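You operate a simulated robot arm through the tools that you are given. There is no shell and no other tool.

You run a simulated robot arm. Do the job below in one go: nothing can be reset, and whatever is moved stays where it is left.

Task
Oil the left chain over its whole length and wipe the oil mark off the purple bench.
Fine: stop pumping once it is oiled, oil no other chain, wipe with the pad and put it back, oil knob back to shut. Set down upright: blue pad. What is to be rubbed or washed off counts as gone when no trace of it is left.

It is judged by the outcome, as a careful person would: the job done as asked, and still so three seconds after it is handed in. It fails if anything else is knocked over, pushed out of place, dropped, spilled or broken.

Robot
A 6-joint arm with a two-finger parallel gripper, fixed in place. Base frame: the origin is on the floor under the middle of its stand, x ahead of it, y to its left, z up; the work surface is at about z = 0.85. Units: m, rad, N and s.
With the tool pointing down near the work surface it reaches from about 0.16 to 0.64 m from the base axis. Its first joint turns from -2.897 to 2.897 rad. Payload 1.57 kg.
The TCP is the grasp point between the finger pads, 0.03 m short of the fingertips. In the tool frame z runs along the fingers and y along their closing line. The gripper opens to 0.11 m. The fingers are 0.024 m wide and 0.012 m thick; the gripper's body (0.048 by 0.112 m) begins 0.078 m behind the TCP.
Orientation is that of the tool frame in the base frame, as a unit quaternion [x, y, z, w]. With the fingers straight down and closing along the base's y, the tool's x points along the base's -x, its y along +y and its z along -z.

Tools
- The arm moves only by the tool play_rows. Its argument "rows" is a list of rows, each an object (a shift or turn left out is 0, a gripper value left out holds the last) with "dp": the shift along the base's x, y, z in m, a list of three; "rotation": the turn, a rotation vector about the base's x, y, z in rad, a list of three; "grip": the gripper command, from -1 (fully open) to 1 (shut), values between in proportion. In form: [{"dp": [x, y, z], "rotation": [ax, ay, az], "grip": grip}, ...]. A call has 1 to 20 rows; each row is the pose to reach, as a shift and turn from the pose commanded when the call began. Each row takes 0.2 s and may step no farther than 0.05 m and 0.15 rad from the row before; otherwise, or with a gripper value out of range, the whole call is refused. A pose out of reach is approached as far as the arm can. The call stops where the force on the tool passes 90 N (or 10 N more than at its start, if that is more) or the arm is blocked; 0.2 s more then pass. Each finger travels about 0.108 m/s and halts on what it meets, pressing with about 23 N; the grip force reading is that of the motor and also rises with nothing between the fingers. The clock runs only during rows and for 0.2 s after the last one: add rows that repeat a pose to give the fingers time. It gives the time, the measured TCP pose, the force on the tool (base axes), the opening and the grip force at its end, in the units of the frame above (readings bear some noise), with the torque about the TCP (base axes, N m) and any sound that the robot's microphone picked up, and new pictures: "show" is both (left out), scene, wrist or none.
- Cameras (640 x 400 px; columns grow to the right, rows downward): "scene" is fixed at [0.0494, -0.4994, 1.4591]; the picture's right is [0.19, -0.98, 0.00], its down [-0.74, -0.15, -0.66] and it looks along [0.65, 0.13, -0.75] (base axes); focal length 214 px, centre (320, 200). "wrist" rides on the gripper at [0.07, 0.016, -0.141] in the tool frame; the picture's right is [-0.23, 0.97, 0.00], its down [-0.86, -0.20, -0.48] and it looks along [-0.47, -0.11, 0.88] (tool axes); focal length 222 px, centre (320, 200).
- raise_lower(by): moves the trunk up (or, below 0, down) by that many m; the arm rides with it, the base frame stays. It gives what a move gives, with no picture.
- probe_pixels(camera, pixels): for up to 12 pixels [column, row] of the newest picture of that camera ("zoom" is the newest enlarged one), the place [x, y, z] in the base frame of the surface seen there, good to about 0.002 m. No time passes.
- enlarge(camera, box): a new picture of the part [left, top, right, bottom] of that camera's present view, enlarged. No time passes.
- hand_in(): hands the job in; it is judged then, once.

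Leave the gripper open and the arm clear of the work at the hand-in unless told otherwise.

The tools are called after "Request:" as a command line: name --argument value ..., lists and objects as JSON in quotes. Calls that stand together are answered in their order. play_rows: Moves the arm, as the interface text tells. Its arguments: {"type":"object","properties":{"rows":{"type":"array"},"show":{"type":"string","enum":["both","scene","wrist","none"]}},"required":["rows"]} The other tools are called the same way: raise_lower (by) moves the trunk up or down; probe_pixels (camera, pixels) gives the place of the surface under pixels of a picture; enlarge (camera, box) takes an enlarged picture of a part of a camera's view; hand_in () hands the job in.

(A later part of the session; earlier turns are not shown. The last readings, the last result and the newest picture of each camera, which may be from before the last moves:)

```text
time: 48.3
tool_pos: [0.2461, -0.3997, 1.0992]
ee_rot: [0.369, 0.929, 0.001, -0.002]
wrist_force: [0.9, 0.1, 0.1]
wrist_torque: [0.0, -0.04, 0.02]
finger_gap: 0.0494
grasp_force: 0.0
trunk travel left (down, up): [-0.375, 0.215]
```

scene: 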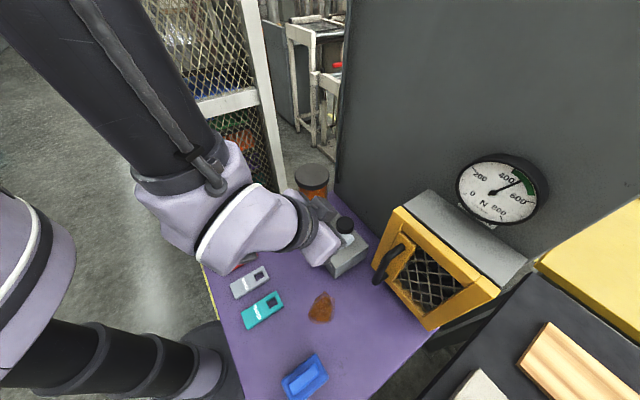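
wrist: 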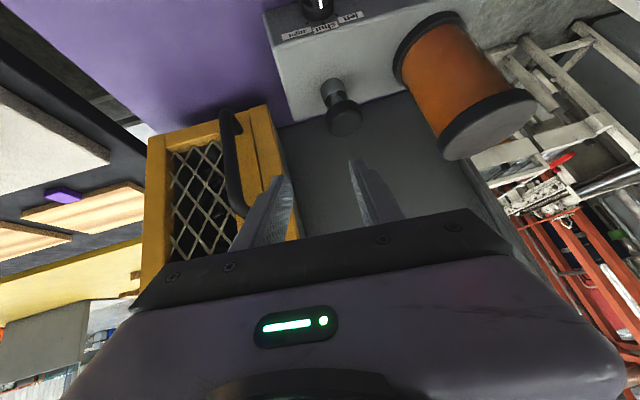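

Now move above the knob: TCP to (0.309,-0.428,0.98), with a small yaw correction, and look.

Request:
play_rows --rows '[{"dp": [0.03, -0.014, -0.03], "rotation": [0, 0, -0.024]}, {"dp": [0.0626, -0.0286, -0.06], "rotation": [0, 0, -0.024]}, {"dp": [0.0626, -0.0286, -0.1], "rotation": [0, 0, -0.024]}, {"dp": [0.0626, -0.0286, -0.119], "rotation": [0, 0, -0.024]}, {"dp": [0.0626, -0.0286, -0.119], "rotation": [0, 0, -0.024]}]' --show "both"

Request:
enlarge --camera "wrist" --box '[240, 100, 400, 230]'

Request:
enlarge --camera "scene" --box '[250, 190, 390, 300]'

```text
time: 49.5
tool_pos: [0.3075, -0.4285, 0.9782]
ee_rot: [0.381, 0.925, 0.001, 0.0]
wrist_force: [0.3, 0.2, -0.8]
wrist_torque: [0.01, -0.01, -0.01]
finger_gap: 0.0494
grasp_force: 0.0
trunk travel left (down, up): [-0.375, 0.215]
```

scene: 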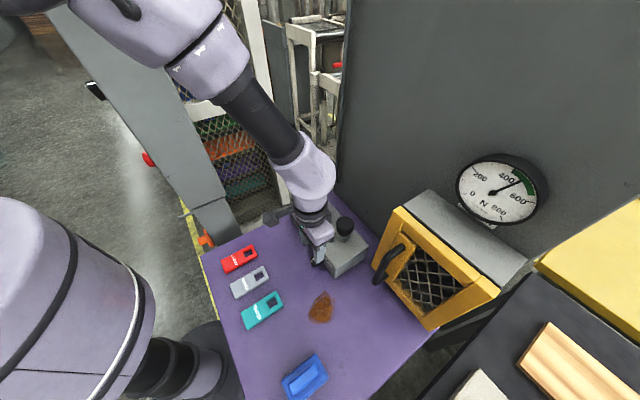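
wrist: 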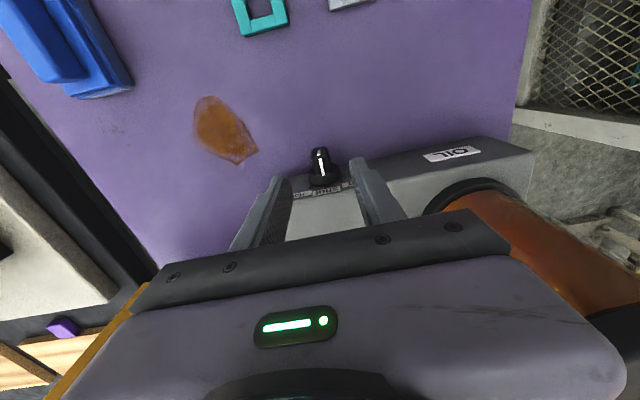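

```text
3.08 times, centred on (320, 165) of wrist
```

zoom: 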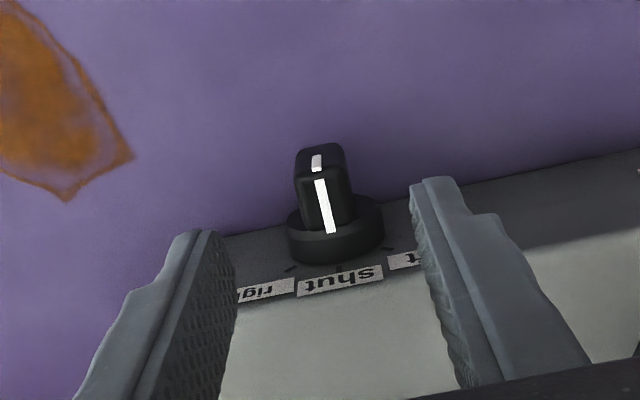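

```text
3.64 times, centred on (320, 245) of scene
```

zoom: 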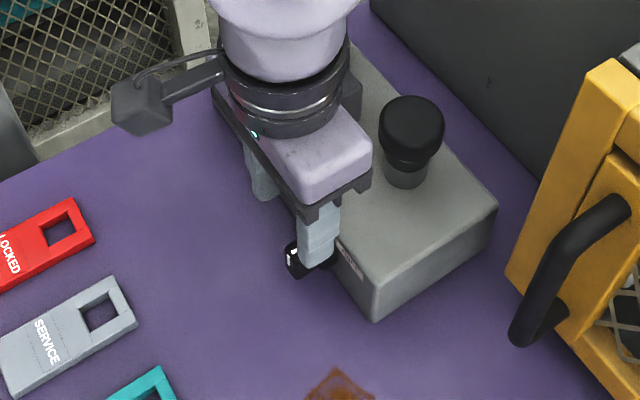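

Fingers straddle the knob bar well. I lower the tips to about z 0.897 (above the knob's pivot) and then push the bar toward the left mark, in small steps.

Request:
play_rows --rows '[{"dp": [0.0, 0.0, -0.03]}, {"dp": [0.0, 0.0, -0.051]}, {"dp": [0.007, 0.007, -0.051]}, {"dp": [0.0127, 0.0128, -0.051]}, {"dp": [0.0155, 0.0156, -0.051]}, {"dp": [0.0155, 0.0156, -0.051]}]' --show "both"

Request:
enlarge --camera "wrist" --box '[240, 100, 400, 230]'

Request:
enlarge --camera "scene" --box '[285, 220, 355, 290]'

```text
time: 50.9
tool_pos: [0.3245, -0.4115, 0.93]
ee_rot: [0.381, 0.925, 0.002, 0.0]
wrist_force: [0.3, -0.3, -0.7]
wrist_torque: [0.02, 0.02, -0.02]
finger_gap: 0.0503
grasp_force: 0.8
trunk travel left (down, up): [-0.375, 0.215]
```

scene: 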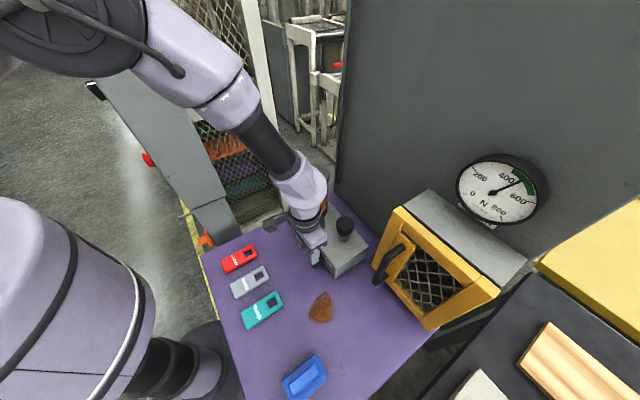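
wrist: 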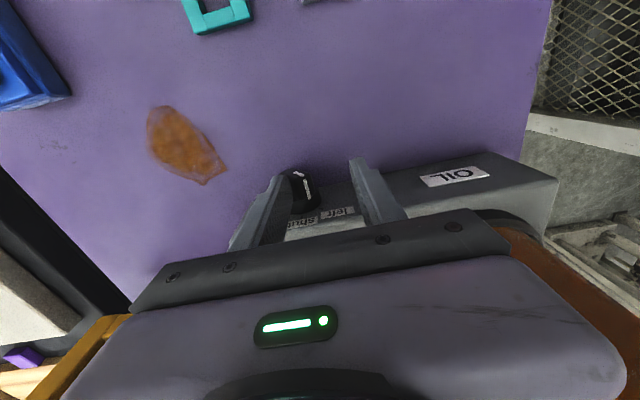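

```text
3.08 times, centred on (320, 165) of wrist
```

zoom: 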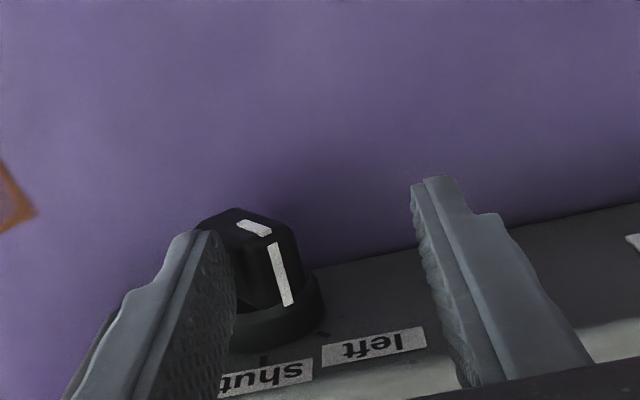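

```text
5.71 times, centred on (320, 255) of scene
```

zoom: 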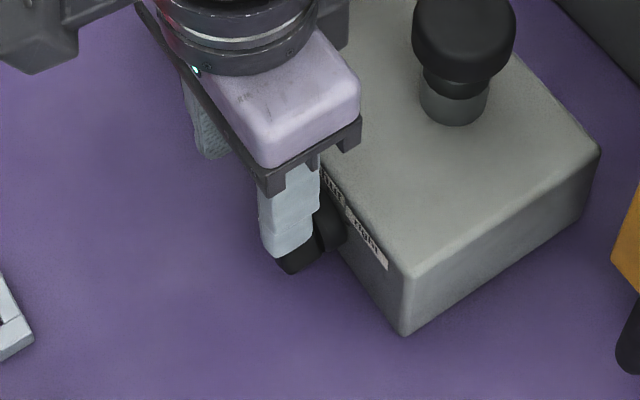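

The bar turned toward "left" with hardly any force. I'll back off slightly and check where the pointer stands.

Request:
play_rows --rows '[{"dp": [-0.007, -0.007, 0.0]}, {"dp": [-0.01, -0.01, 0.02]}, {"dp": [-0.012, -0.012, 0.06]}, {"dp": [-0.012, -0.012, 0.1]}, {"dp": [-0.012, -0.012, 0.1]}]' --show "wrist"

Request:
enlarge --camera "wrist" --box '[260, 100, 400, 210]'

```text
time: 52.1
tool_pos: [0.3112, -0.4229, 1.0279]
ee_rot: [0.38, 0.925, 0.001, -0.001]
wrist_force: [-0.4, -0.6, 0.6]
wrist_torque: [0.02, 0.01, -0.02]
finger_gap: 0.0495
grasp_force: 0.0
trunk travel left (down, up): [-0.375, 0.215]
```

wrist: 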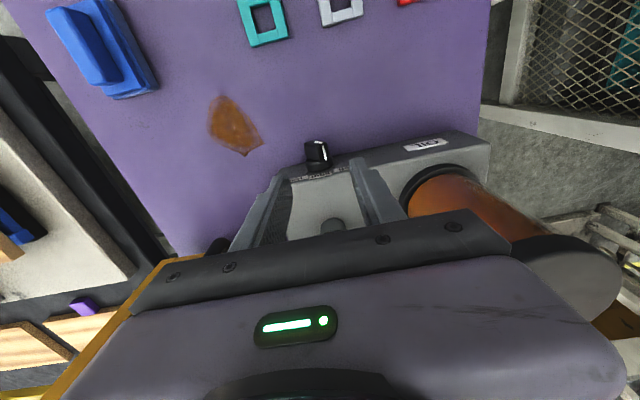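

```text
3.64 times, centred on (330, 155) of wrist
```

zoom: 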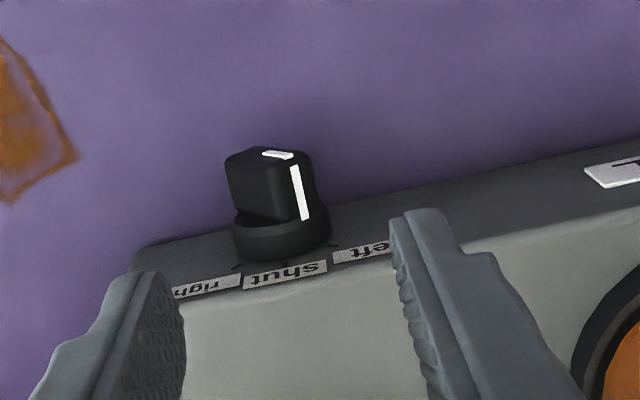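

Request:
enlarge --camera "wrist" --box '[296, 130, 346, 180]'

```text
8.00 times, centred on (321, 155) of wrist
```

zoom: 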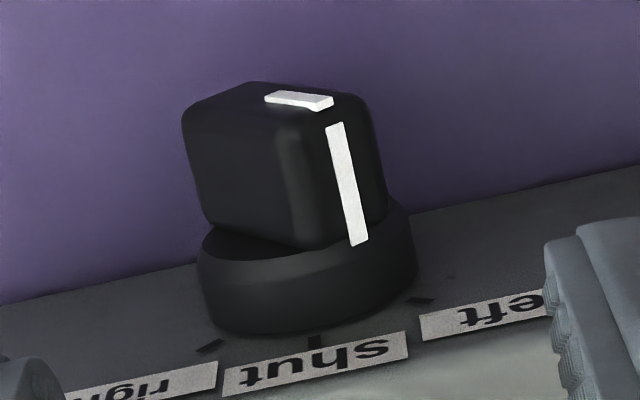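

Request:
probe_pixels --camera "zoom" --pixels '[[272, 97], [325, 101], [338, 140], [358, 235], [421, 300], [316, 341], [208, 345], [195, 150], [285, 190], [220, 105], [375, 150], [365, 115]]'

```text
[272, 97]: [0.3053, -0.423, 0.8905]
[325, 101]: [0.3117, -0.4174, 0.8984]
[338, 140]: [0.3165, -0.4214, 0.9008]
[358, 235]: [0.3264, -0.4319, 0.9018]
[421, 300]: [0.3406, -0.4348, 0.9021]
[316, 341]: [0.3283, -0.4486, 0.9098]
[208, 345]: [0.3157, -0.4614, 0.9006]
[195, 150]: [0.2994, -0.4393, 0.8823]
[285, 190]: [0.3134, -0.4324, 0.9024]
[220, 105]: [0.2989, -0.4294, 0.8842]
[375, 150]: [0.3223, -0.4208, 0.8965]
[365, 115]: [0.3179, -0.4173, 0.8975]
```

The pointer measures about 34–40°, a bit short of the left tick (about 46°). I'll go back down and push about 4 mm further.

Request:
play_rows --rows '[{"dp": [0.0, 0.0, -0.05]}, {"dp": [0.0, 0.0, -0.1]}, {"dp": [0.007, 0.007, -0.1]}, {"dp": [0.0115, 0.0116, -0.1]}, {"dp": [0.0135, 0.0136, -0.1]}, {"dp": [0.0152, 0.0153, -0.1]}, {"dp": [0.0152, 0.0153, -0.1]}]' --show "none"

Request:
play_rows --rows '[{"dp": [-0.007, -0.007, 0.0]}, {"dp": [-0.01, -0.01, 0.02]}, {"dp": [-0.0152, -0.0153, 0.06]}, {"dp": [-0.0152, -0.0153, 0.1]}, {"dp": [-0.0152, -0.0153, 0.1]}]' --show "wrist"

Request:
enlarge --camera "wrist" --box '[296, 130, 346, 180]'

```text
time: 53.7
tool_pos: [0.3274, -0.4092, 0.9295]
ee_rot: [0.38, 0.925, 0.002, 0.0]
wrist_force: [-2.4, -3.8, 3.0]
wrist_torque: [-0.2, 0.07, 0.01]
finger_gap: 0.0534
grasp_force: 2.7
trunk travel left (down, up): [-0.375, 0.215]
```

```text
time: 54.9
tool_pos: [0.3108, -0.4238, 1.0268]
ee_rot: [0.382, 0.924, 0.001, -0.001]
wrist_force: [-0.1, 0.9, 0.4]
wrist_torque: [0.0, 0.01, -0.01]
finger_gap: 0.0495
grasp_force: 0.1
trunk travel left (down, up): [-0.375, 0.215]
```

wrist: 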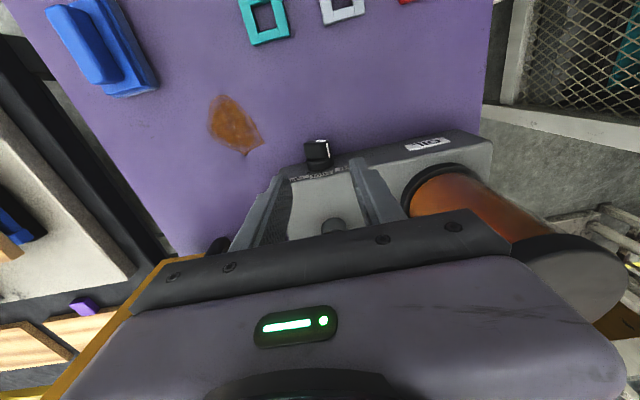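

```text
8.00 times, centred on (321, 155) of wrist
```

zoom: 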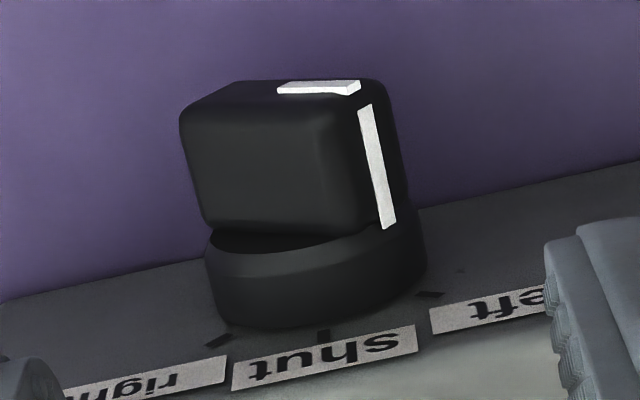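

Request:
probe_pixels --camera "zoom" --pixels '[[282, 90], [350, 90], [367, 120], [385, 215], [430, 294], [324, 335], [218, 340], [270, 160], [200, 110], [395, 130]]'

```text
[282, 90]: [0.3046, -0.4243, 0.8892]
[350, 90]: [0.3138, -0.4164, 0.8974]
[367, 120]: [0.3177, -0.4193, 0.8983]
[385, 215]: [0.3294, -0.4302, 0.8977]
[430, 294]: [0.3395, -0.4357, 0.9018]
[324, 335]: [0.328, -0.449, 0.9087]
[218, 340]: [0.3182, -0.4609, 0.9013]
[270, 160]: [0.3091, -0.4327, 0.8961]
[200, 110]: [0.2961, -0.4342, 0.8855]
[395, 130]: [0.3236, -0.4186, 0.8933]
```

The pointer now stands at about 46°, on the left tick. Next: close the fingers, rise, and move above the pump plunger (top about (0.375,-0.505,0.997)).

Request:
play_rows --rows '[{"dp": [0.0, 0.0, 0.04], "grip": 1}, {"dp": [0.0, 0.0, 0.08], "grip": 1}, {"dp": [0.02, -0.025, 0.09], "grip": 1}, {"dp": [0.04, -0.05, 0.09], "grip": 1}, {"dp": [0.063, -0.081, 0.09], "grip": 1}, {"dp": [0.063, -0.081, 0.09], "grip": 1}]' --show "both"

Request:
enlarge --camera "wrist" --box '[240, 80, 400, 230]'

Request:
enlarge --camera "scene" --box '[290, 170, 400, 270]'

```text
time: 56.3
tool_pos: [0.3737, -0.5049, 1.121]
ee_rot: [0.38, 0.925, 0.001, 0.0]
wrist_force: [0.3, 0.4, -0.3]
wrist_torque: [-0.05, 0.01, 0.01]
finger_gap: 0.0002
grasp_force: 21.8
trunk travel left (down, up): [-0.375, 0.215]
```

scene: 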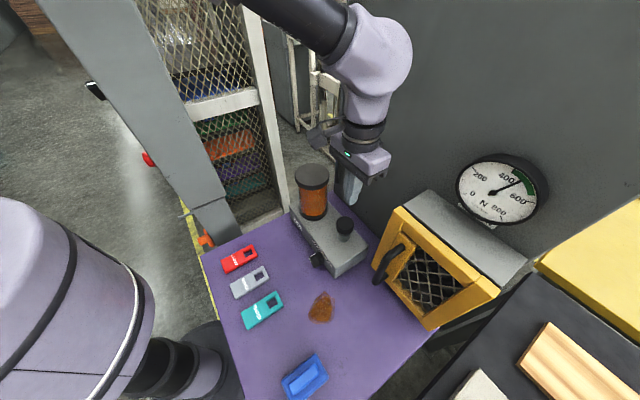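
wrist: 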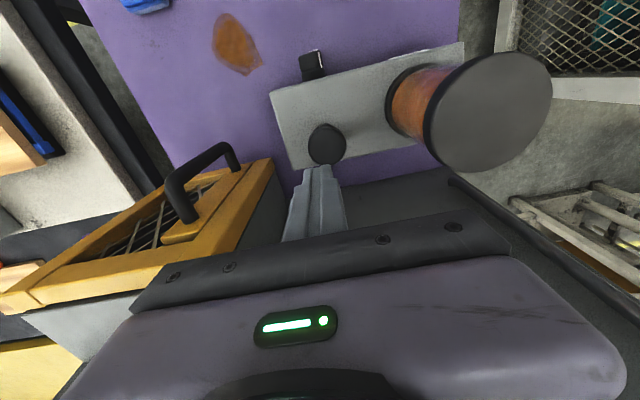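

```text
2.67 times, centred on (320, 155) of wrist
```

zoom: 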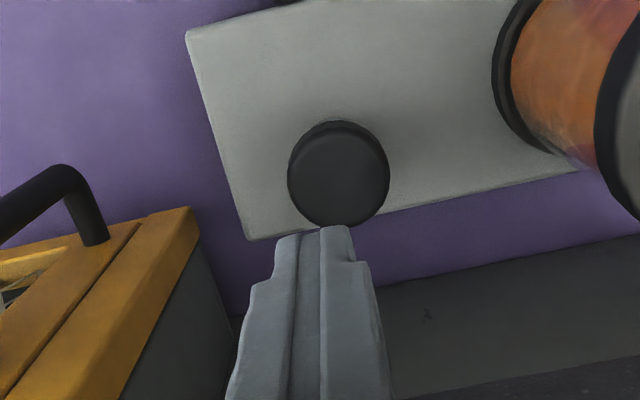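

```text
4.00 times, centred on (345, 220) of scene
```

zoom: 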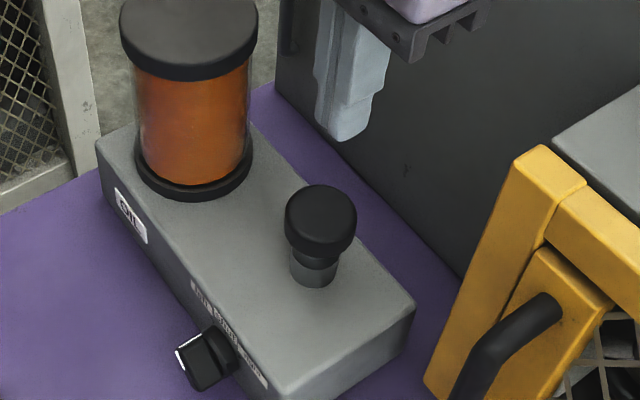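

Request:
probe_pixels --camera "wrist" --pixels '[[327, 145], [310, 146], [343, 146], [327, 130], [327, 161], [315, 135], [340, 155], [318, 172]]'

```text
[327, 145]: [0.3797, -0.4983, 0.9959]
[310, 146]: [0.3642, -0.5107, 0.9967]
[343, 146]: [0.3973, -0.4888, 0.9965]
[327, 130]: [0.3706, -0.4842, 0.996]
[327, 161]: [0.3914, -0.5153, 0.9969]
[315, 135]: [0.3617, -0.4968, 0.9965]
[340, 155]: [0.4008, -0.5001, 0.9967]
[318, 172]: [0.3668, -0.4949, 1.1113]
```

The plunger's centre is (0.381,-0.500), top at 0.996. I align over it and press down about 12 mm, reading force.

Request:
play_rows --rows '[{"dp": [0.0073, 0.005, -0.04]}, {"dp": [0.0073, 0.005, -0.08]}, {"dp": [0.0073, 0.005, -0.095]}, {"dp": [0.0073, 0.005, -0.102]}, {"dp": [0.0073, 0.005, -0.108]}, {"dp": [0.0073, 0.005, -0.108]}]' --show "both"

Request:
enlarge --camera "scene" --box '[290, 170, 400, 270]'

```text
time: 57.7
tool_pos: [0.3821, -0.5012, 1.0111]
ee_rot: [0.381, 0.924, 0.001, 0.0]
wrist_force: [2.1, 1.4, 5.4]
wrist_torque: [-0.01, -0.05, 0.0]
finger_gap: 0.0
grasp_force: 21.3
trunk travel left (down, up): [-0.375, 0.215]
```

scene: 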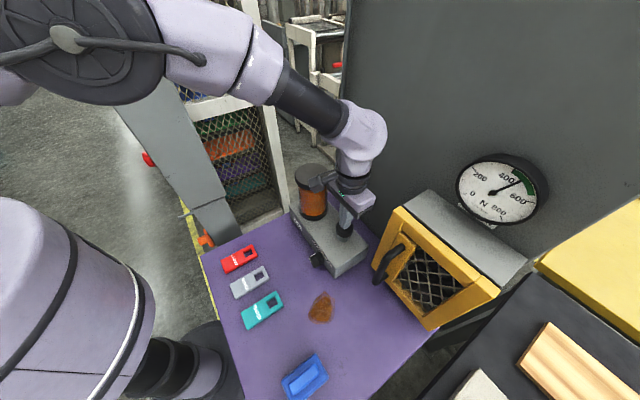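
wrist: 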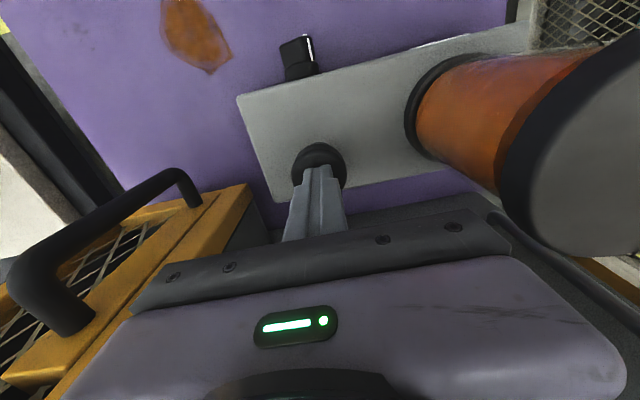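

```text
4.00 times, centred on (345, 220) of scene
```

zoom: 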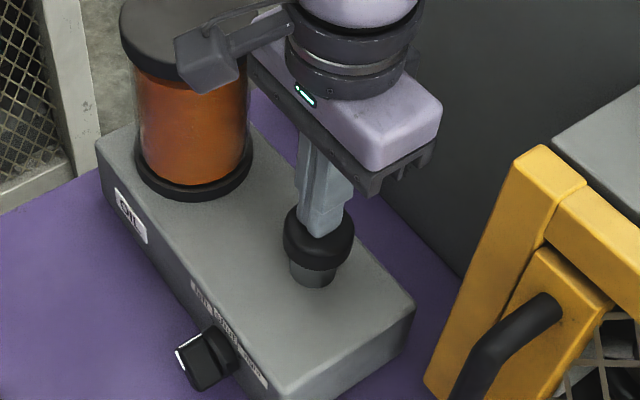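

Plunger is down about 16 mm with 5 N (spring). I press a few mm more to see whether it bottoms.

Request:
play_rows --rows '[{"dp": [0, 0, -0.002]}, {"dp": [0, 0, -0.004]}, {"dp": [0, 0, -0.004]}]' --show "none"

```text
time: 58.5
tool_pos: [0.3815, -0.5007, 1.0085]
ee_rot: [0.381, 0.925, 0.001, 0.0]
wrist_force: [-2.4, 0.8, 6.6]
wrist_torque: [0.01, 0.09, 0.0]
finger_gap: 0.0001
grasp_force: 20.8
trunk travel left (down, up): [-0.375, 0.215]
```

Request:
play_rows --rows '[{"dp": [0, 0, -0.002]}, {"dp": [0, 0, -0.004]}, {"dp": [0, 0, -0.004]}]' --show "none"

```text
time: 59.3
tool_pos: [0.381, -0.501, 1.005]
ee_rot: [0.381, 0.925, 0.0, 0.002]
wrist_force: [-2.3, -3.6, 27.9]
wrist_torque: [-0.12, 0.11, -0.26]
finger_gap: 0.0002
grasp_force: 21.3
trunk travel left (down, up): [-0.375, 0.215]
```

It bottomed (28 N) — one full stroke, about 19 mm travel. I release it and look at whether it springs back.

Request:
play_rows --rows '[{"dp": [0, 0, 0.01]}, {"dp": [0, 0, 0.025]}, {"dp": [0, 0, 0.06]}, {"dp": [0, 0, 0.11]}, {"dp": [0, 0, 0.12]}]' --show "both"

Request:
enlarge --camera "scene" --box '[290, 170, 400, 270]'

```text
time: 60.5
tool_pos: [0.3827, -0.5024, 1.1237]
ee_rot: [0.38, 0.925, 0.002, -0.002]
wrist_force: [0.2, -0.5, -0.1]
wrist_torque: [0.04, -0.02, 0.0]
finger_gap: 0.0
grasp_force: 21.4
trunk travel left (down, up): [-0.375, 0.215]
```

scene: 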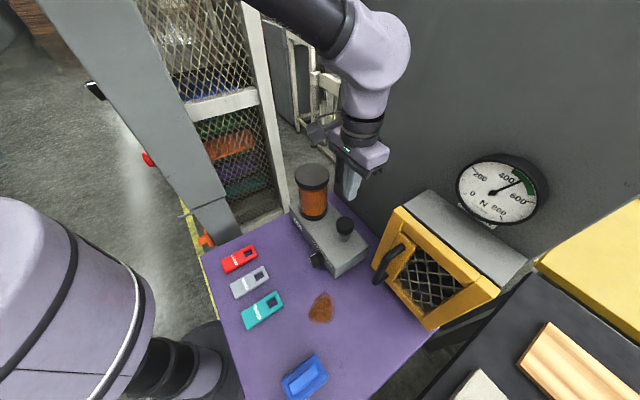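
wrist: 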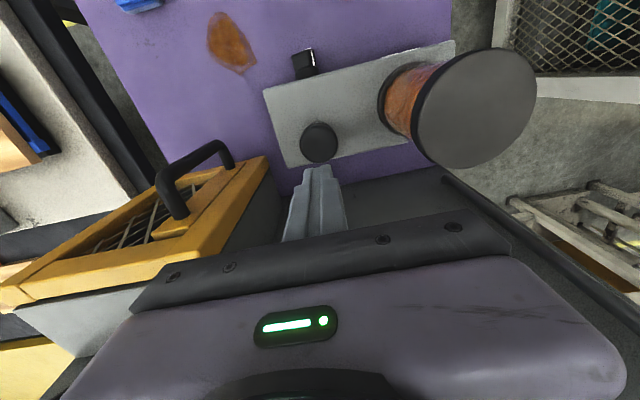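

```text
4.00 times, centred on (345, 220) of scene
```

zoom: 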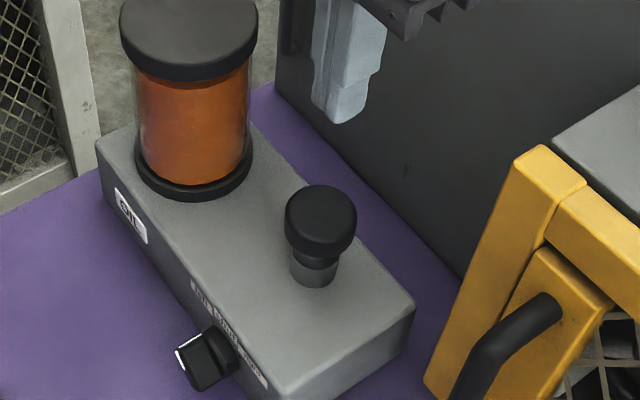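

The plunger sprang back. Now I swing round (same inner arc) to look at the left chain after one stroke.

Request:
play_rows --rows '[{"dp": [-0.01, 0.01, 0.045]}, {"dp": [-0.03, 0.03, 0.085]}, {"dp": [-0.055, 0.05, 0.115]}, {"dp": [-0.08, 0.075, 0.145]}, {"dp": [-0.105, 0.1, 0.175], "rotation": [0, 0, 0.12]}, {"dp": [-0.13, 0.13, 0.2], "rotation": [0, 0, 0.25]}, {"dp": [-0.16, 0.16, 0.22], "rotation": [0, 0, 0.38]}, {"dp": [-0.19, 0.195, 0.227], "rotation": [0, 0, 0.5]}, {"dp": [-0.19, 0.24, 0.227], "rotation": [0, 0, 0.62]}, {"dp": [-0.175, 0.28, 0.227], "rotation": [0, 0, 0.75]}, {"dp": [-0.16, 0.32, 0.227], "rotation": [0, 0, 0.75]}, {"dp": [-0.15, 0.36, 0.227], "rotation": [0, 0, 0.75]}, {"dp": [-0.145, 0.4, 0.227], "rotation": [0, 0, 0.75]}, {"dp": [-0.143, 0.44, 0.227], "rotation": [0, 0, 0.75]}, {"dp": [-0.143, 0.48, 0.227], "rotation": [0, 0, 0.75]}, {"dp": [-0.143, 0.525, 0.227], "rotation": [0, 0, 0.75]}, {"dp": [-0.143, 0.57, 0.227], "rotation": [0, 0, 0.75]}, {"dp": [-0.143, 0.615, 0.227], "rotation": [0, 0, 0.75]}, {"dp": [-0.148, 0.655, 0.227], "rotation": [0, 0, 0.75]}, {"dp": [-0.163, 0.69, 0.227], "rotation": [0, 0, 0.75]}]' --show "none"

Request:
play_rows --rows '[{"dp": [0.01, 0.04, -0.01], "rotation": [0, -0.1, 0]}, {"dp": [0.02, 0.08, -0.02], "rotation": [0, -0.2, 0]}, {"dp": [0.03, 0.12, -0.03], "rotation": [0, -0.3, 0]}, {"dp": [0.04, 0.16, -0.05], "rotation": [0, -0.42, 0]}, {"dp": [0.05, 0.2, -0.07], "rotation": [0, -0.55, 0]}, {"dp": [0.05, 0.23, -0.1], "rotation": [0, -0.69, 0]}, {"dp": [0.05, 0.25, -0.13], "rotation": [0, -0.83, 0]}, {"dp": [0.05, 0.25, -0.16], "rotation": [0, -0.97, 0]}, {"dp": [0.05, 0.25, -0.16], "rotation": [0, -1.11, 0]}, {"dp": [0.05, 0.25, -0.16], "rotation": [0, -1.25, 0]}, {"dp": [0.05, 0.25, -0.16], "rotation": [0, -1.39, 0]}, {"dp": [0.05, 0.25, -0.15], "rotation": [0, -1.52, 0]}, {"dp": [0.05, 0.25, -0.13], "rotation": [0, -1.64, 0]}, {"dp": [0.05, 0.25, -0.11], "rotation": [0, -1.75, 0]}, {"dp": [0.05, 0.25, -0.11], "rotation": [0, -1.75, 0]}]' --show "wrist"

```text
time: 64.7
tool_pos: [0.2171, 0.1897, 1.349]
ee_rot: [0.015, 1.0, 0.0, 0.0]
wrist_force: [-0.2, 0.4, -0.4]
wrist_torque: [0.01, -0.02, 0.01]
finger_gap: 0.0
grasp_force: 21.7
trunk travel left (down, up): [-0.375, 0.215]
```

```text
time: 67.9
tool_pos: [0.2717, 0.4385, 1.2416]
ee_rot: [0.009, 0.641, 0.012, 0.767]
wrist_force: [0.5, -0.4, -0.5]
wrist_torque: [-0.04, -0.02, 0.01]
finger_gap: 0.0
grasp_force: 21.7
trunk travel left (down, up): [-0.375, 0.215]
```

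wrist: 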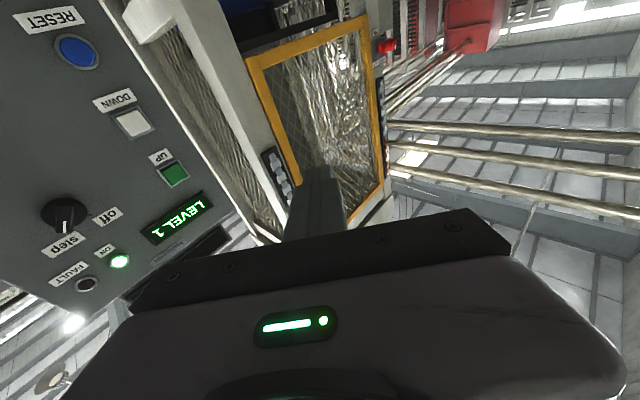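

The path worked. I enlarge the left chain near (384,120).

Request:
enlarge --camera "wrist" --box '[350, 60, 430, 200]'

Request:
enlarge --camera "wrist" --box '[370, 70, 400, 150]'

Request:
enlarge --camera "wrist" --box '[370, 110, 400, 190]'

```text
2.86 times, centred on (390, 130) of wrist
```

zoom: 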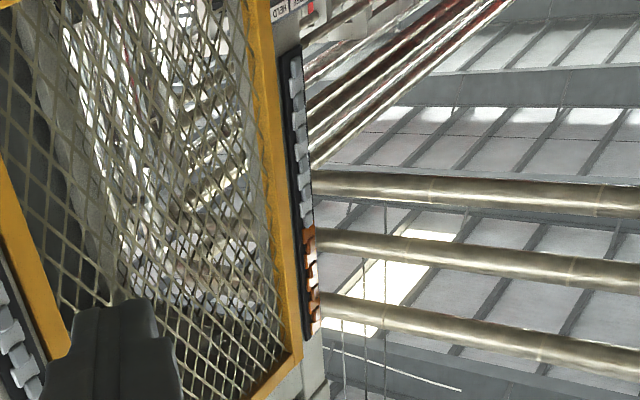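

```text
5.00 times, centred on (385, 110) of wrist
```

zoom: 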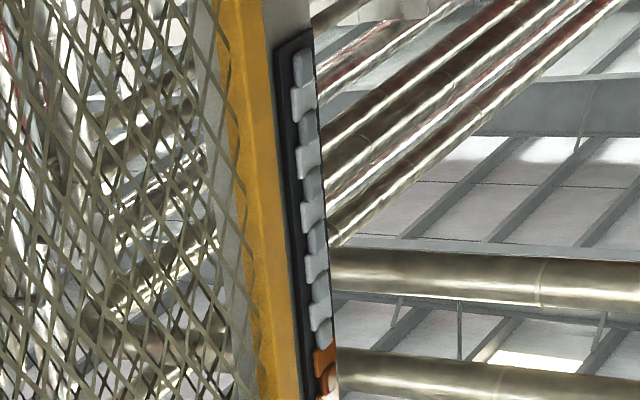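

```text
5.00 times, centred on (385, 150) of wrist
```

zoom: 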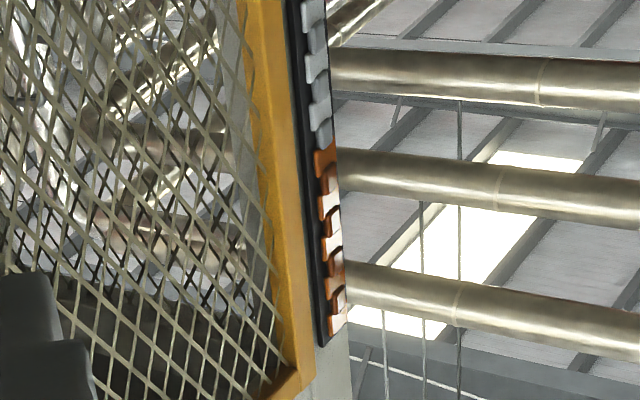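

Amber has spread: about 3 links of the left chain at the top are oiled now, so pumping works. I measure the boundary and both ends.

Request:
probe_pixels --camera "zoom" --pixels '[[324, 152], [326, 160], [320, 130], [335, 325], [333, 310], [312, 20], [328, 200]]'

Request:
probe_pixels --camera "wrist" --pixels '[[381, 82], [382, 90], [383, 110], [384, 130], [386, 140], [386, 145], [387, 160], [388, 172], [388, 176]]'

```text
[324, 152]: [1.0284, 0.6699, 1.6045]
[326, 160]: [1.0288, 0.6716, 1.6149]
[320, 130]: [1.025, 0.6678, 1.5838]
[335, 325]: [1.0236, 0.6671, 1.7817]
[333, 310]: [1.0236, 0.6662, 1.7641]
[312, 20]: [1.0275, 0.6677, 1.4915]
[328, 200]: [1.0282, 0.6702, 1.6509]
```

```text
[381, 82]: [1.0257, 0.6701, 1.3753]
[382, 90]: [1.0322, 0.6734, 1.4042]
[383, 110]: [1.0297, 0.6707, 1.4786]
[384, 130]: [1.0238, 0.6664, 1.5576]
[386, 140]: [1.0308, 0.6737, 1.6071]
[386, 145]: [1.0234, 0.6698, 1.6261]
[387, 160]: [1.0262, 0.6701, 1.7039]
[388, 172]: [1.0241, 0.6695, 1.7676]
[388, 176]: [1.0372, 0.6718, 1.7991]
```

The boundary moved from about z 1.70 to 1.60 (chain spans 1.365–1.795), so a stroke oils about a quarter. I'll wait a second and check whether it still creeps.

Request:
play_rows --rows '[{}, {}, {}, {}, {}, {}, {}, {}]' --show "wrist"

Request:
enlarge --camera "wrist" --box '[370, 110, 400, 190]'

```text
time: 69.7
tool_pos: [0.2697, 0.4389, 1.2404]
ee_rot: [0.01, 0.642, 0.012, 0.767]
wrist_force: [-1.0, 0.3, -0.6]
wrist_torque: [0.02, 0.01, -0.02]
finger_gap: 0.0
grasp_force: 21.5
trunk travel left (down, up): [-0.375, 0.215]
```

wrist: 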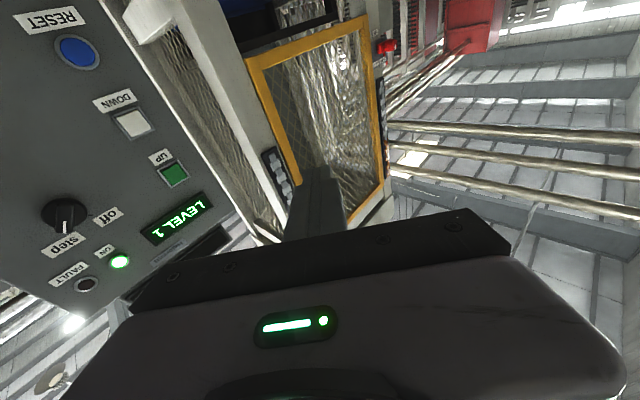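

```text
5.00 times, centred on (385, 150) of wrist
```

zoom: 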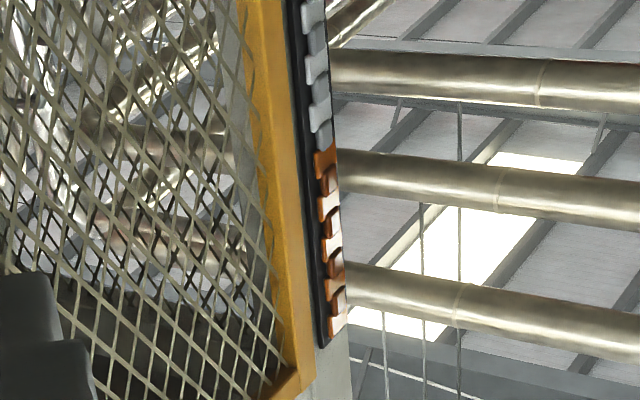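

No creep. I go back the same way to the plunger for two more strokes.

Request:
play_rows --rows '[{"dp": [0, 0, -0.02], "rotation": [0, 0.11, 0]}, {"dp": [0, 0, -0.04], "rotation": [0, 0.23, 0]}, {"dp": [0, 0, -0.05], "rotation": [0, 0.36, 0]}, {"dp": [0, 0, -0.05], "rotation": [0, 0.5, 0]}, {"dp": [0, 0, -0.05], "rotation": [0, 0.64, 0]}, {"dp": [0, 0, -0.05], "rotation": [0, 0.78, 0]}, {"dp": [0, 0, -0.02], "rotation": [0, 0.92, 0]}, {"dp": [0, -0.02, 0.01], "rotation": [0, 1.06, 0]}, {"dp": [0, -0.05, 0.04], "rotation": [0, 1.2, 0]}, {"dp": [-0.01, -0.09, 0.06], "rotation": [0, 1.33, 0]}, {"dp": [-0.02, -0.13, 0.08], "rotation": [0, 1.45, 0]}, {"dp": [-0.03, -0.17, 0.09], "rotation": [0, 1.55, 0]}, {"dp": [-0.04, -0.21, 0.1], "rotation": [0, 1.65, 0]}, {"dp": [-0.05, -0.25, 0.11], "rotation": [0, 1.75, 0]}, {"dp": [-0.05, -0.25, 0.11], "rotation": [0, 1.75, 0]}]' --show "none"

Request:
play_rows --rows '[{"dp": [0.015, -0.035, 0]}, {"dp": [0.02, -0.075, 0]}, {"dp": [0.02, -0.12, 0]}, {"dp": [0.02, -0.165, 0]}, {"dp": [0.02, -0.21, 0]}, {"dp": [0.02, -0.25, 0]}, {"dp": [0.018, -0.29, 0]}, {"dp": [0.013, -0.33, 0]}, {"dp": [0.003, -0.37, 0]}, {"dp": [-0.012, -0.41, 0]}, {"dp": [-0.027, -0.45, 0], "rotation": [0, 0, -0.13]}, {"dp": [-0.027, -0.495, 0], "rotation": [0, 0, -0.25]}, {"dp": [0.003, -0.53, -0.007], "rotation": [0, 0, -0.37]}, {"dp": [0.033, -0.56, -0.027], "rotation": [0, 0, -0.5]}, {"dp": [0.058, -0.59, -0.052], "rotation": [0, 0, -0.63]}, {"dp": [0.083, -0.615, -0.082], "rotation": [0, 0, -0.75]}, {"dp": [0.108, -0.64, -0.112], "rotation": [0, 0, -0.75]}, {"dp": [0.133, -0.66, -0.142], "rotation": [0, 0, -0.75]}, {"dp": [0.153, -0.68, -0.182], "rotation": [0, 0, -0.75]}, {"dp": [0.163, -0.69, -0.227], "rotation": [0, 0, -0.75]}]' --show "both"

```text
time: 72.9
tool_pos: [0.222, 0.1913, 1.3508]
ee_rot: [0.014, 1.0, 0.0, -0.001]
wrist_force: [0.3, -0.3, 0.1]
wrist_torque: [-0.02, 0.02, -0.02]
finger_gap: 0.0001
grasp_force: 21.2
trunk travel left (down, up): [-0.375, 0.215]
```

```text
time: 77.1
tool_pos: [0.3856, -0.5048, 1.1207]
ee_rot: [0.381, 0.925, 0.001, -0.001]
wrist_force: [-0.7, -0.2, 0.1]
wrist_torque: [0.0, 0.01, 0.0]
finger_gap: 0.0
grasp_force: 21.5
trunk travel left (down, up): [-0.375, 0.215]
```

scene: 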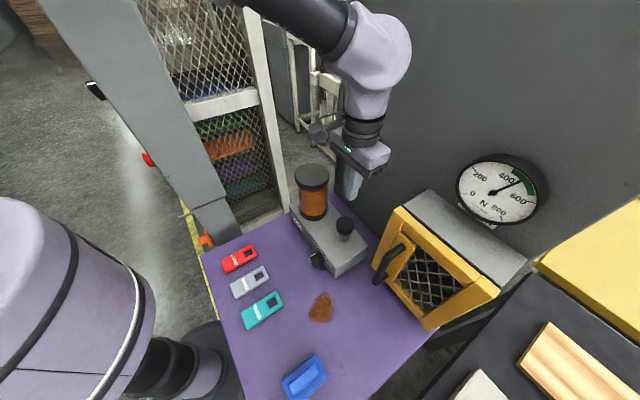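
wrist: 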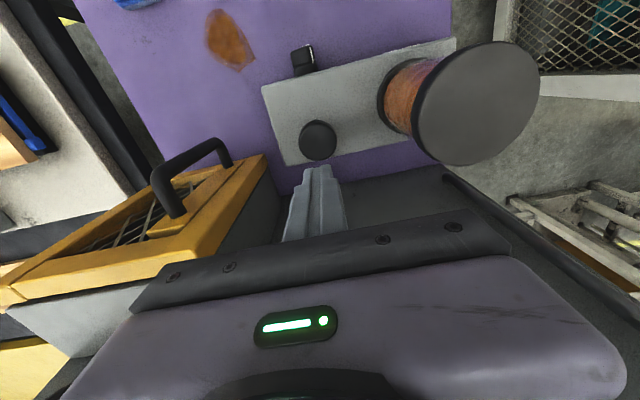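

Back above the plunger (a few mm off, corrected). I pump stroke 2 and stroke 3 with a full release in between.

Request:
play_rows --rows '[{"dp": [-0.003, 0.003, -0.04]}, {"dp": [-0.003, 0.003, -0.08]}, {"dp": [-0.003, 0.003, -0.098]}, {"dp": [-0.003, 0.003, -0.108]}, {"dp": [-0.003, 0.003, -0.115]}, {"dp": [-0.003, 0.003, -0.119]}, {"dp": [-0.003, 0.003, -0.119]}, {"dp": [-0.003, 0.003, -0.105]}, {"dp": [-0.003, 0.003, -0.088]}, {"dp": [-0.003, 0.003, -0.08]}, {"dp": [-0.003, 0.003, -0.08]}]' --show "scene"

Request:
enlarge --camera "scene" --box '[290, 170, 400, 270]'

```text
time: 79.5
tool_pos: [0.3806, -0.4966, 1.0425]
ee_rot: [0.381, 0.924, 0.002, -0.001]
wrist_force: [-0.3, 0.2, 0.0]
wrist_torque: [0.02, 0.01, -0.02]
finger_gap: 0.0
grasp_force: 20.5
trunk travel left (down, up): [-0.375, 0.215]
```

scene: 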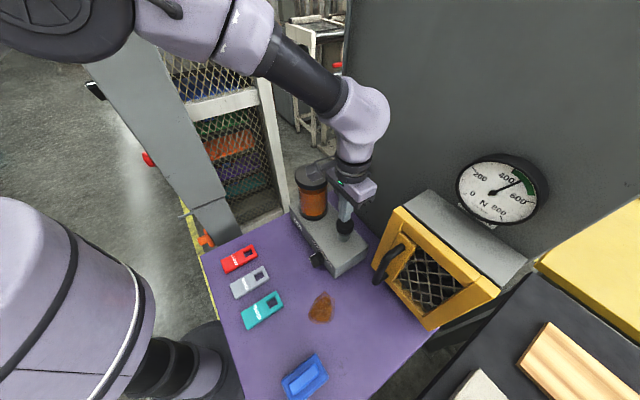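

```text
4.00 times, centred on (345, 220) of scene
```

zoom: 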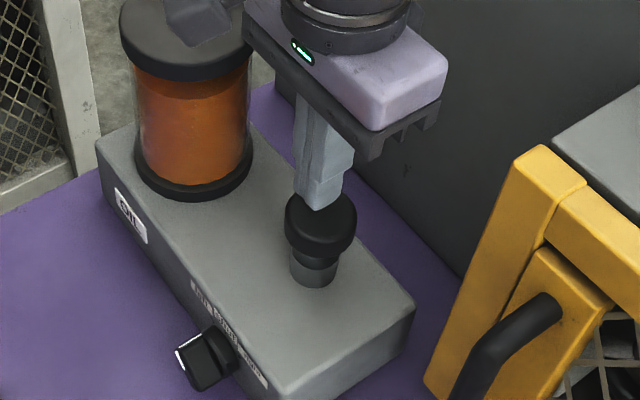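

Stroke 2 done, plunger back up. Stroke 3: I press and stop at the bottom to read the force, then release.

Request:
play_rows --rows '[{"dp": [0, 0, -0.018]}, {"dp": [0, 0, -0.028]}, {"dp": [0, 0, -0.035]}, {"dp": [0, 0, -0.039]}, {"dp": [0, 0, -0.039]}]' --show "none"

Request:
play_rows --rows '[{"dp": [0, 0, 0.015]}, {"dp": [0, 0, 0.035]}, {"dp": [0, 0, 0.075]}, {"dp": [0, 0, 0.119]}, {"dp": [0, 0, 0.119]}]' --show "scene"

Request:
enlarge --camera "scene" --box '[290, 170, 400, 270]'

```text
time: 80.7
tool_pos: [0.3789, -0.4981, 1.0058]
ee_rot: [0.382, 0.924, 0.001, 0.001]
wrist_force: [-4.0, 1.5, 18.4]
wrist_torque: [-0.03, 0.04, -0.13]
finger_gap: 0.0002
grasp_force: 21.3
trunk travel left (down, up): [-0.375, 0.215]
```

```text
time: 81.9
tool_pos: [0.3812, -0.4954, 1.1218]
ee_rot: [0.381, 0.925, 0.002, -0.002]
wrist_force: [-0.2, -0.7, 0.2]
wrist_torque: [0.01, -0.04, 0.0]
finger_gap: 0.0002
grasp_force: 21.4
trunk travel left (down, up): [-0.375, 0.215]
```

scene: 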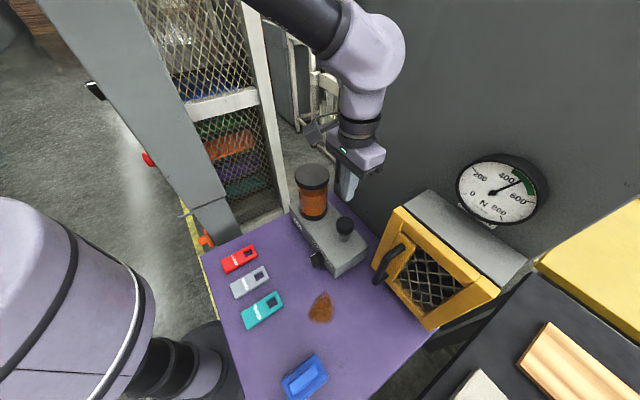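

```text
4.00 times, centred on (345, 220) of scene
```

zoom: 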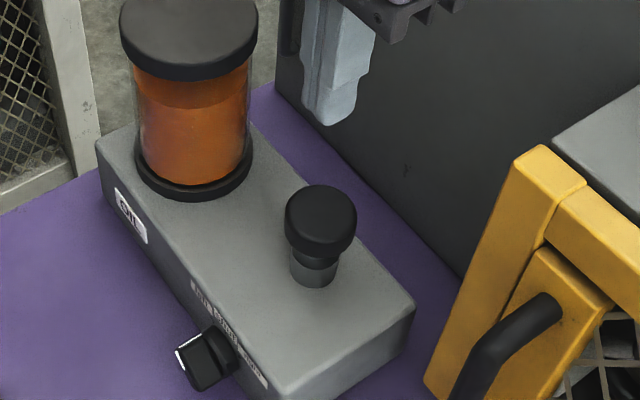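

Stroke 3 done; the reservoir level has dropped a little. I swing round again to look at the chain.

Request:
play_rows --rows '[{"dp": [-0.01, 0.01, 0.045]}, {"dp": [-0.03, 0.03, 0.085]}, {"dp": [-0.055, 0.05, 0.115]}, {"dp": [-0.08, 0.075, 0.145]}, {"dp": [-0.105, 0.1, 0.175], "rotation": [0, 0, 0.12]}, {"dp": [-0.13, 0.13, 0.2], "rotation": [0, 0, 0.25]}, {"dp": [-0.16, 0.16, 0.22], "rotation": [0, 0, 0.38]}, {"dp": [-0.187, 0.192, 0.227], "rotation": [0, 0, 0.5]}, {"dp": [-0.187, 0.237, 0.227], "rotation": [0, 0, 0.62]}, {"dp": [-0.172, 0.277, 0.227], "rotation": [0, 0, 0.75]}, {"dp": [-0.157, 0.317, 0.227], "rotation": [0, 0, 0.75]}, {"dp": [-0.147, 0.357, 0.227], "rotation": [0, 0, 0.75]}, {"dp": [-0.142, 0.397, 0.227], "rotation": [0, 0, 0.75]}, {"dp": [-0.14, 0.437, 0.227], "rotation": [0, 0, 0.75]}, {"dp": [-0.14, 0.477, 0.227], "rotation": [0, 0, 0.75]}, {"dp": [-0.14, 0.522, 0.227], "rotation": [0, 0, 0.75]}, {"dp": [-0.14, 0.567, 0.227], "rotation": [0, 0, 0.75]}, {"dp": [-0.14, 0.612, 0.227], "rotation": [0, 0, 0.75]}, {"dp": [-0.145, 0.652, 0.227], "rotation": [0, 0, 0.75]}, {"dp": [-0.16, 0.687, 0.227], "rotation": [0, 0, 0.75]}]' --show "none"

Request:
play_rows --rows '[{"dp": [0.01, 0.04, -0.01], "rotation": [0, -0.1, 0]}, {"dp": [0.02, 0.08, -0.02], "rotation": [0, -0.2, 0]}, {"dp": [0.03, 0.12, -0.03], "rotation": [0, -0.3, 0]}, {"dp": [0.04, 0.16, -0.05], "rotation": [0, -0.42, 0]}, {"dp": [0.05, 0.2, -0.07], "rotation": [0, -0.55, 0]}, {"dp": [0.05, 0.23, -0.1], "rotation": [0, -0.69, 0]}, {"dp": [0.05, 0.25, -0.13], "rotation": [0, -0.83, 0]}, {"dp": [0.05, 0.25, -0.16], "rotation": [0, -0.97, 0]}, {"dp": [0.05, 0.25, -0.16], "rotation": [0, -1.11, 0]}, {"dp": [0.05, 0.25, -0.16], "rotation": [0, -1.25, 0]}, {"dp": [0.05, 0.25, -0.16], "rotation": [0, -1.39, 0]}, {"dp": [0.05, 0.25, -0.15], "rotation": [0, -1.52, 0]}, {"dp": [0.05, 0.25, -0.13], "rotation": [0, -1.64, 0]}, {"dp": [0.05, 0.25, -0.11], "rotation": [0, -1.75, 0]}, {"dp": [0.05, 0.25, -0.11], "rotation": [0, -1.75, 0]}]' --show "wrist"

Request:
enlarge --camera "wrist" --box '[350, 60, 430, 200]'

Request:
enlarge --camera "wrist" --box '[368, 68, 398, 148]'

```text
time: 86.1
tool_pos: [0.2187, 0.1911, 1.3506]
ee_rot: [0.015, 1.0, 0.001, -0.001]
wrist_force: [0.6, -0.1, 0.4]
wrist_torque: [-0.01, -0.01, -0.02]
finger_gap: 0.0
grasp_force: 21.4
trunk travel left (down, up): [-0.375, 0.215]
```

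```text
time: 89.3
tool_pos: [0.2705, 0.4391, 1.2385]
ee_rot: [0.009, 0.641, 0.013, 0.767]
wrist_force: [-0.9, -0.4, 0.6]
wrist_torque: [0.04, -0.04, 0.01]
finger_gap: 0.0
grasp_force: 21.3
trunk travel left (down, up): [-0.375, 0.215]
```

wrist: 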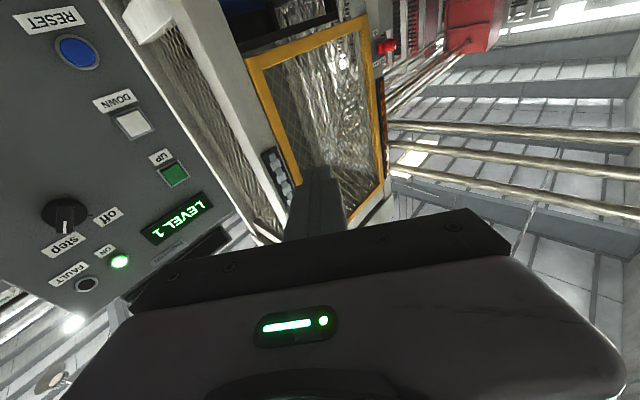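

```text
2.86 times, centred on (390, 130) of wrist
```

zoom: 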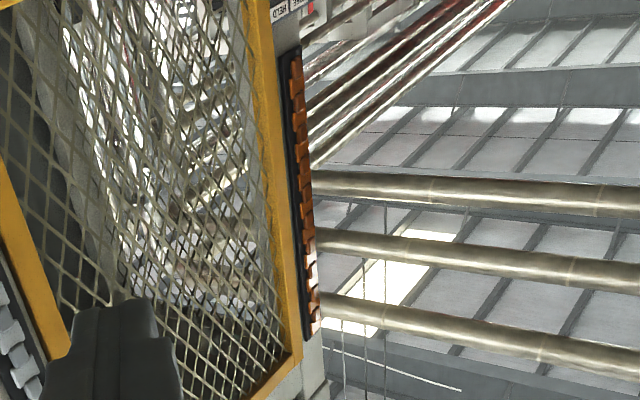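

```text
5.00 times, centred on (383, 108) of wrist
```

zoom: 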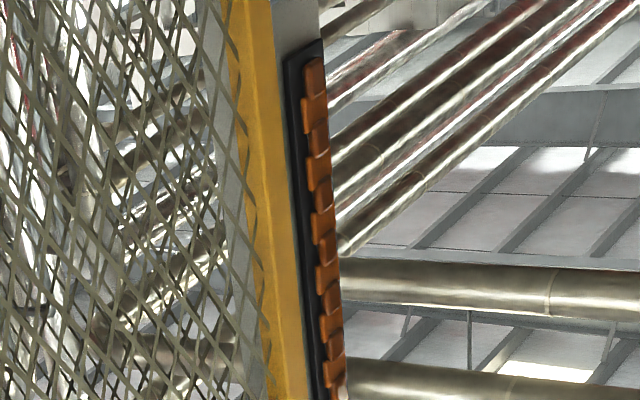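

The whole left chain is now amber. I check the very bottom and top ends, and that the right chain stayed as before.

Request:
enlarge --camera "wrist" --box '[372, 70, 392, 100]'

Request:
enlarge --camera "wrist" --box '[375, 140, 400, 185]'

Request:
enlarge --camera "wrist" --box '[250, 130, 320, 220]'

```text
13.33 times, centred on (382, 85) of wrist
```

zoom: 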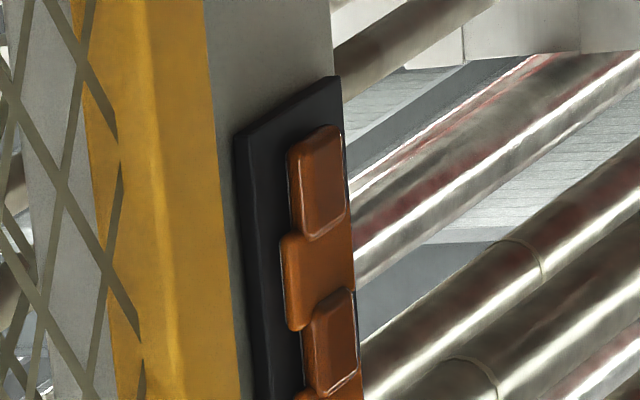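

```text
8.89 times, centred on (388, 162) of wrist
```

zoom: 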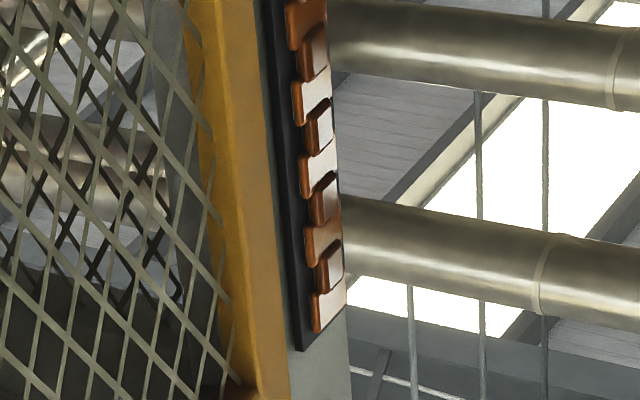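

```text
4.44 times, centred on (285, 175) of wrist
```

zoom: 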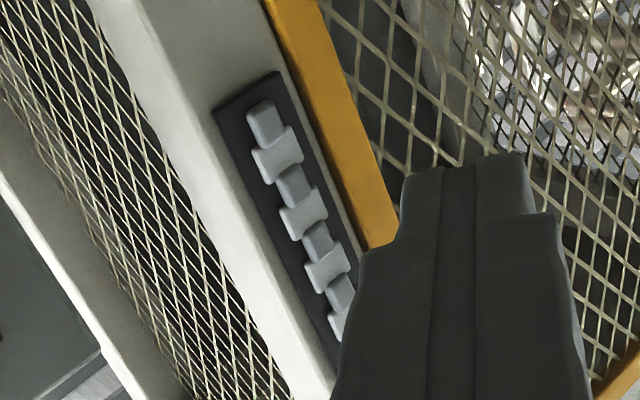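

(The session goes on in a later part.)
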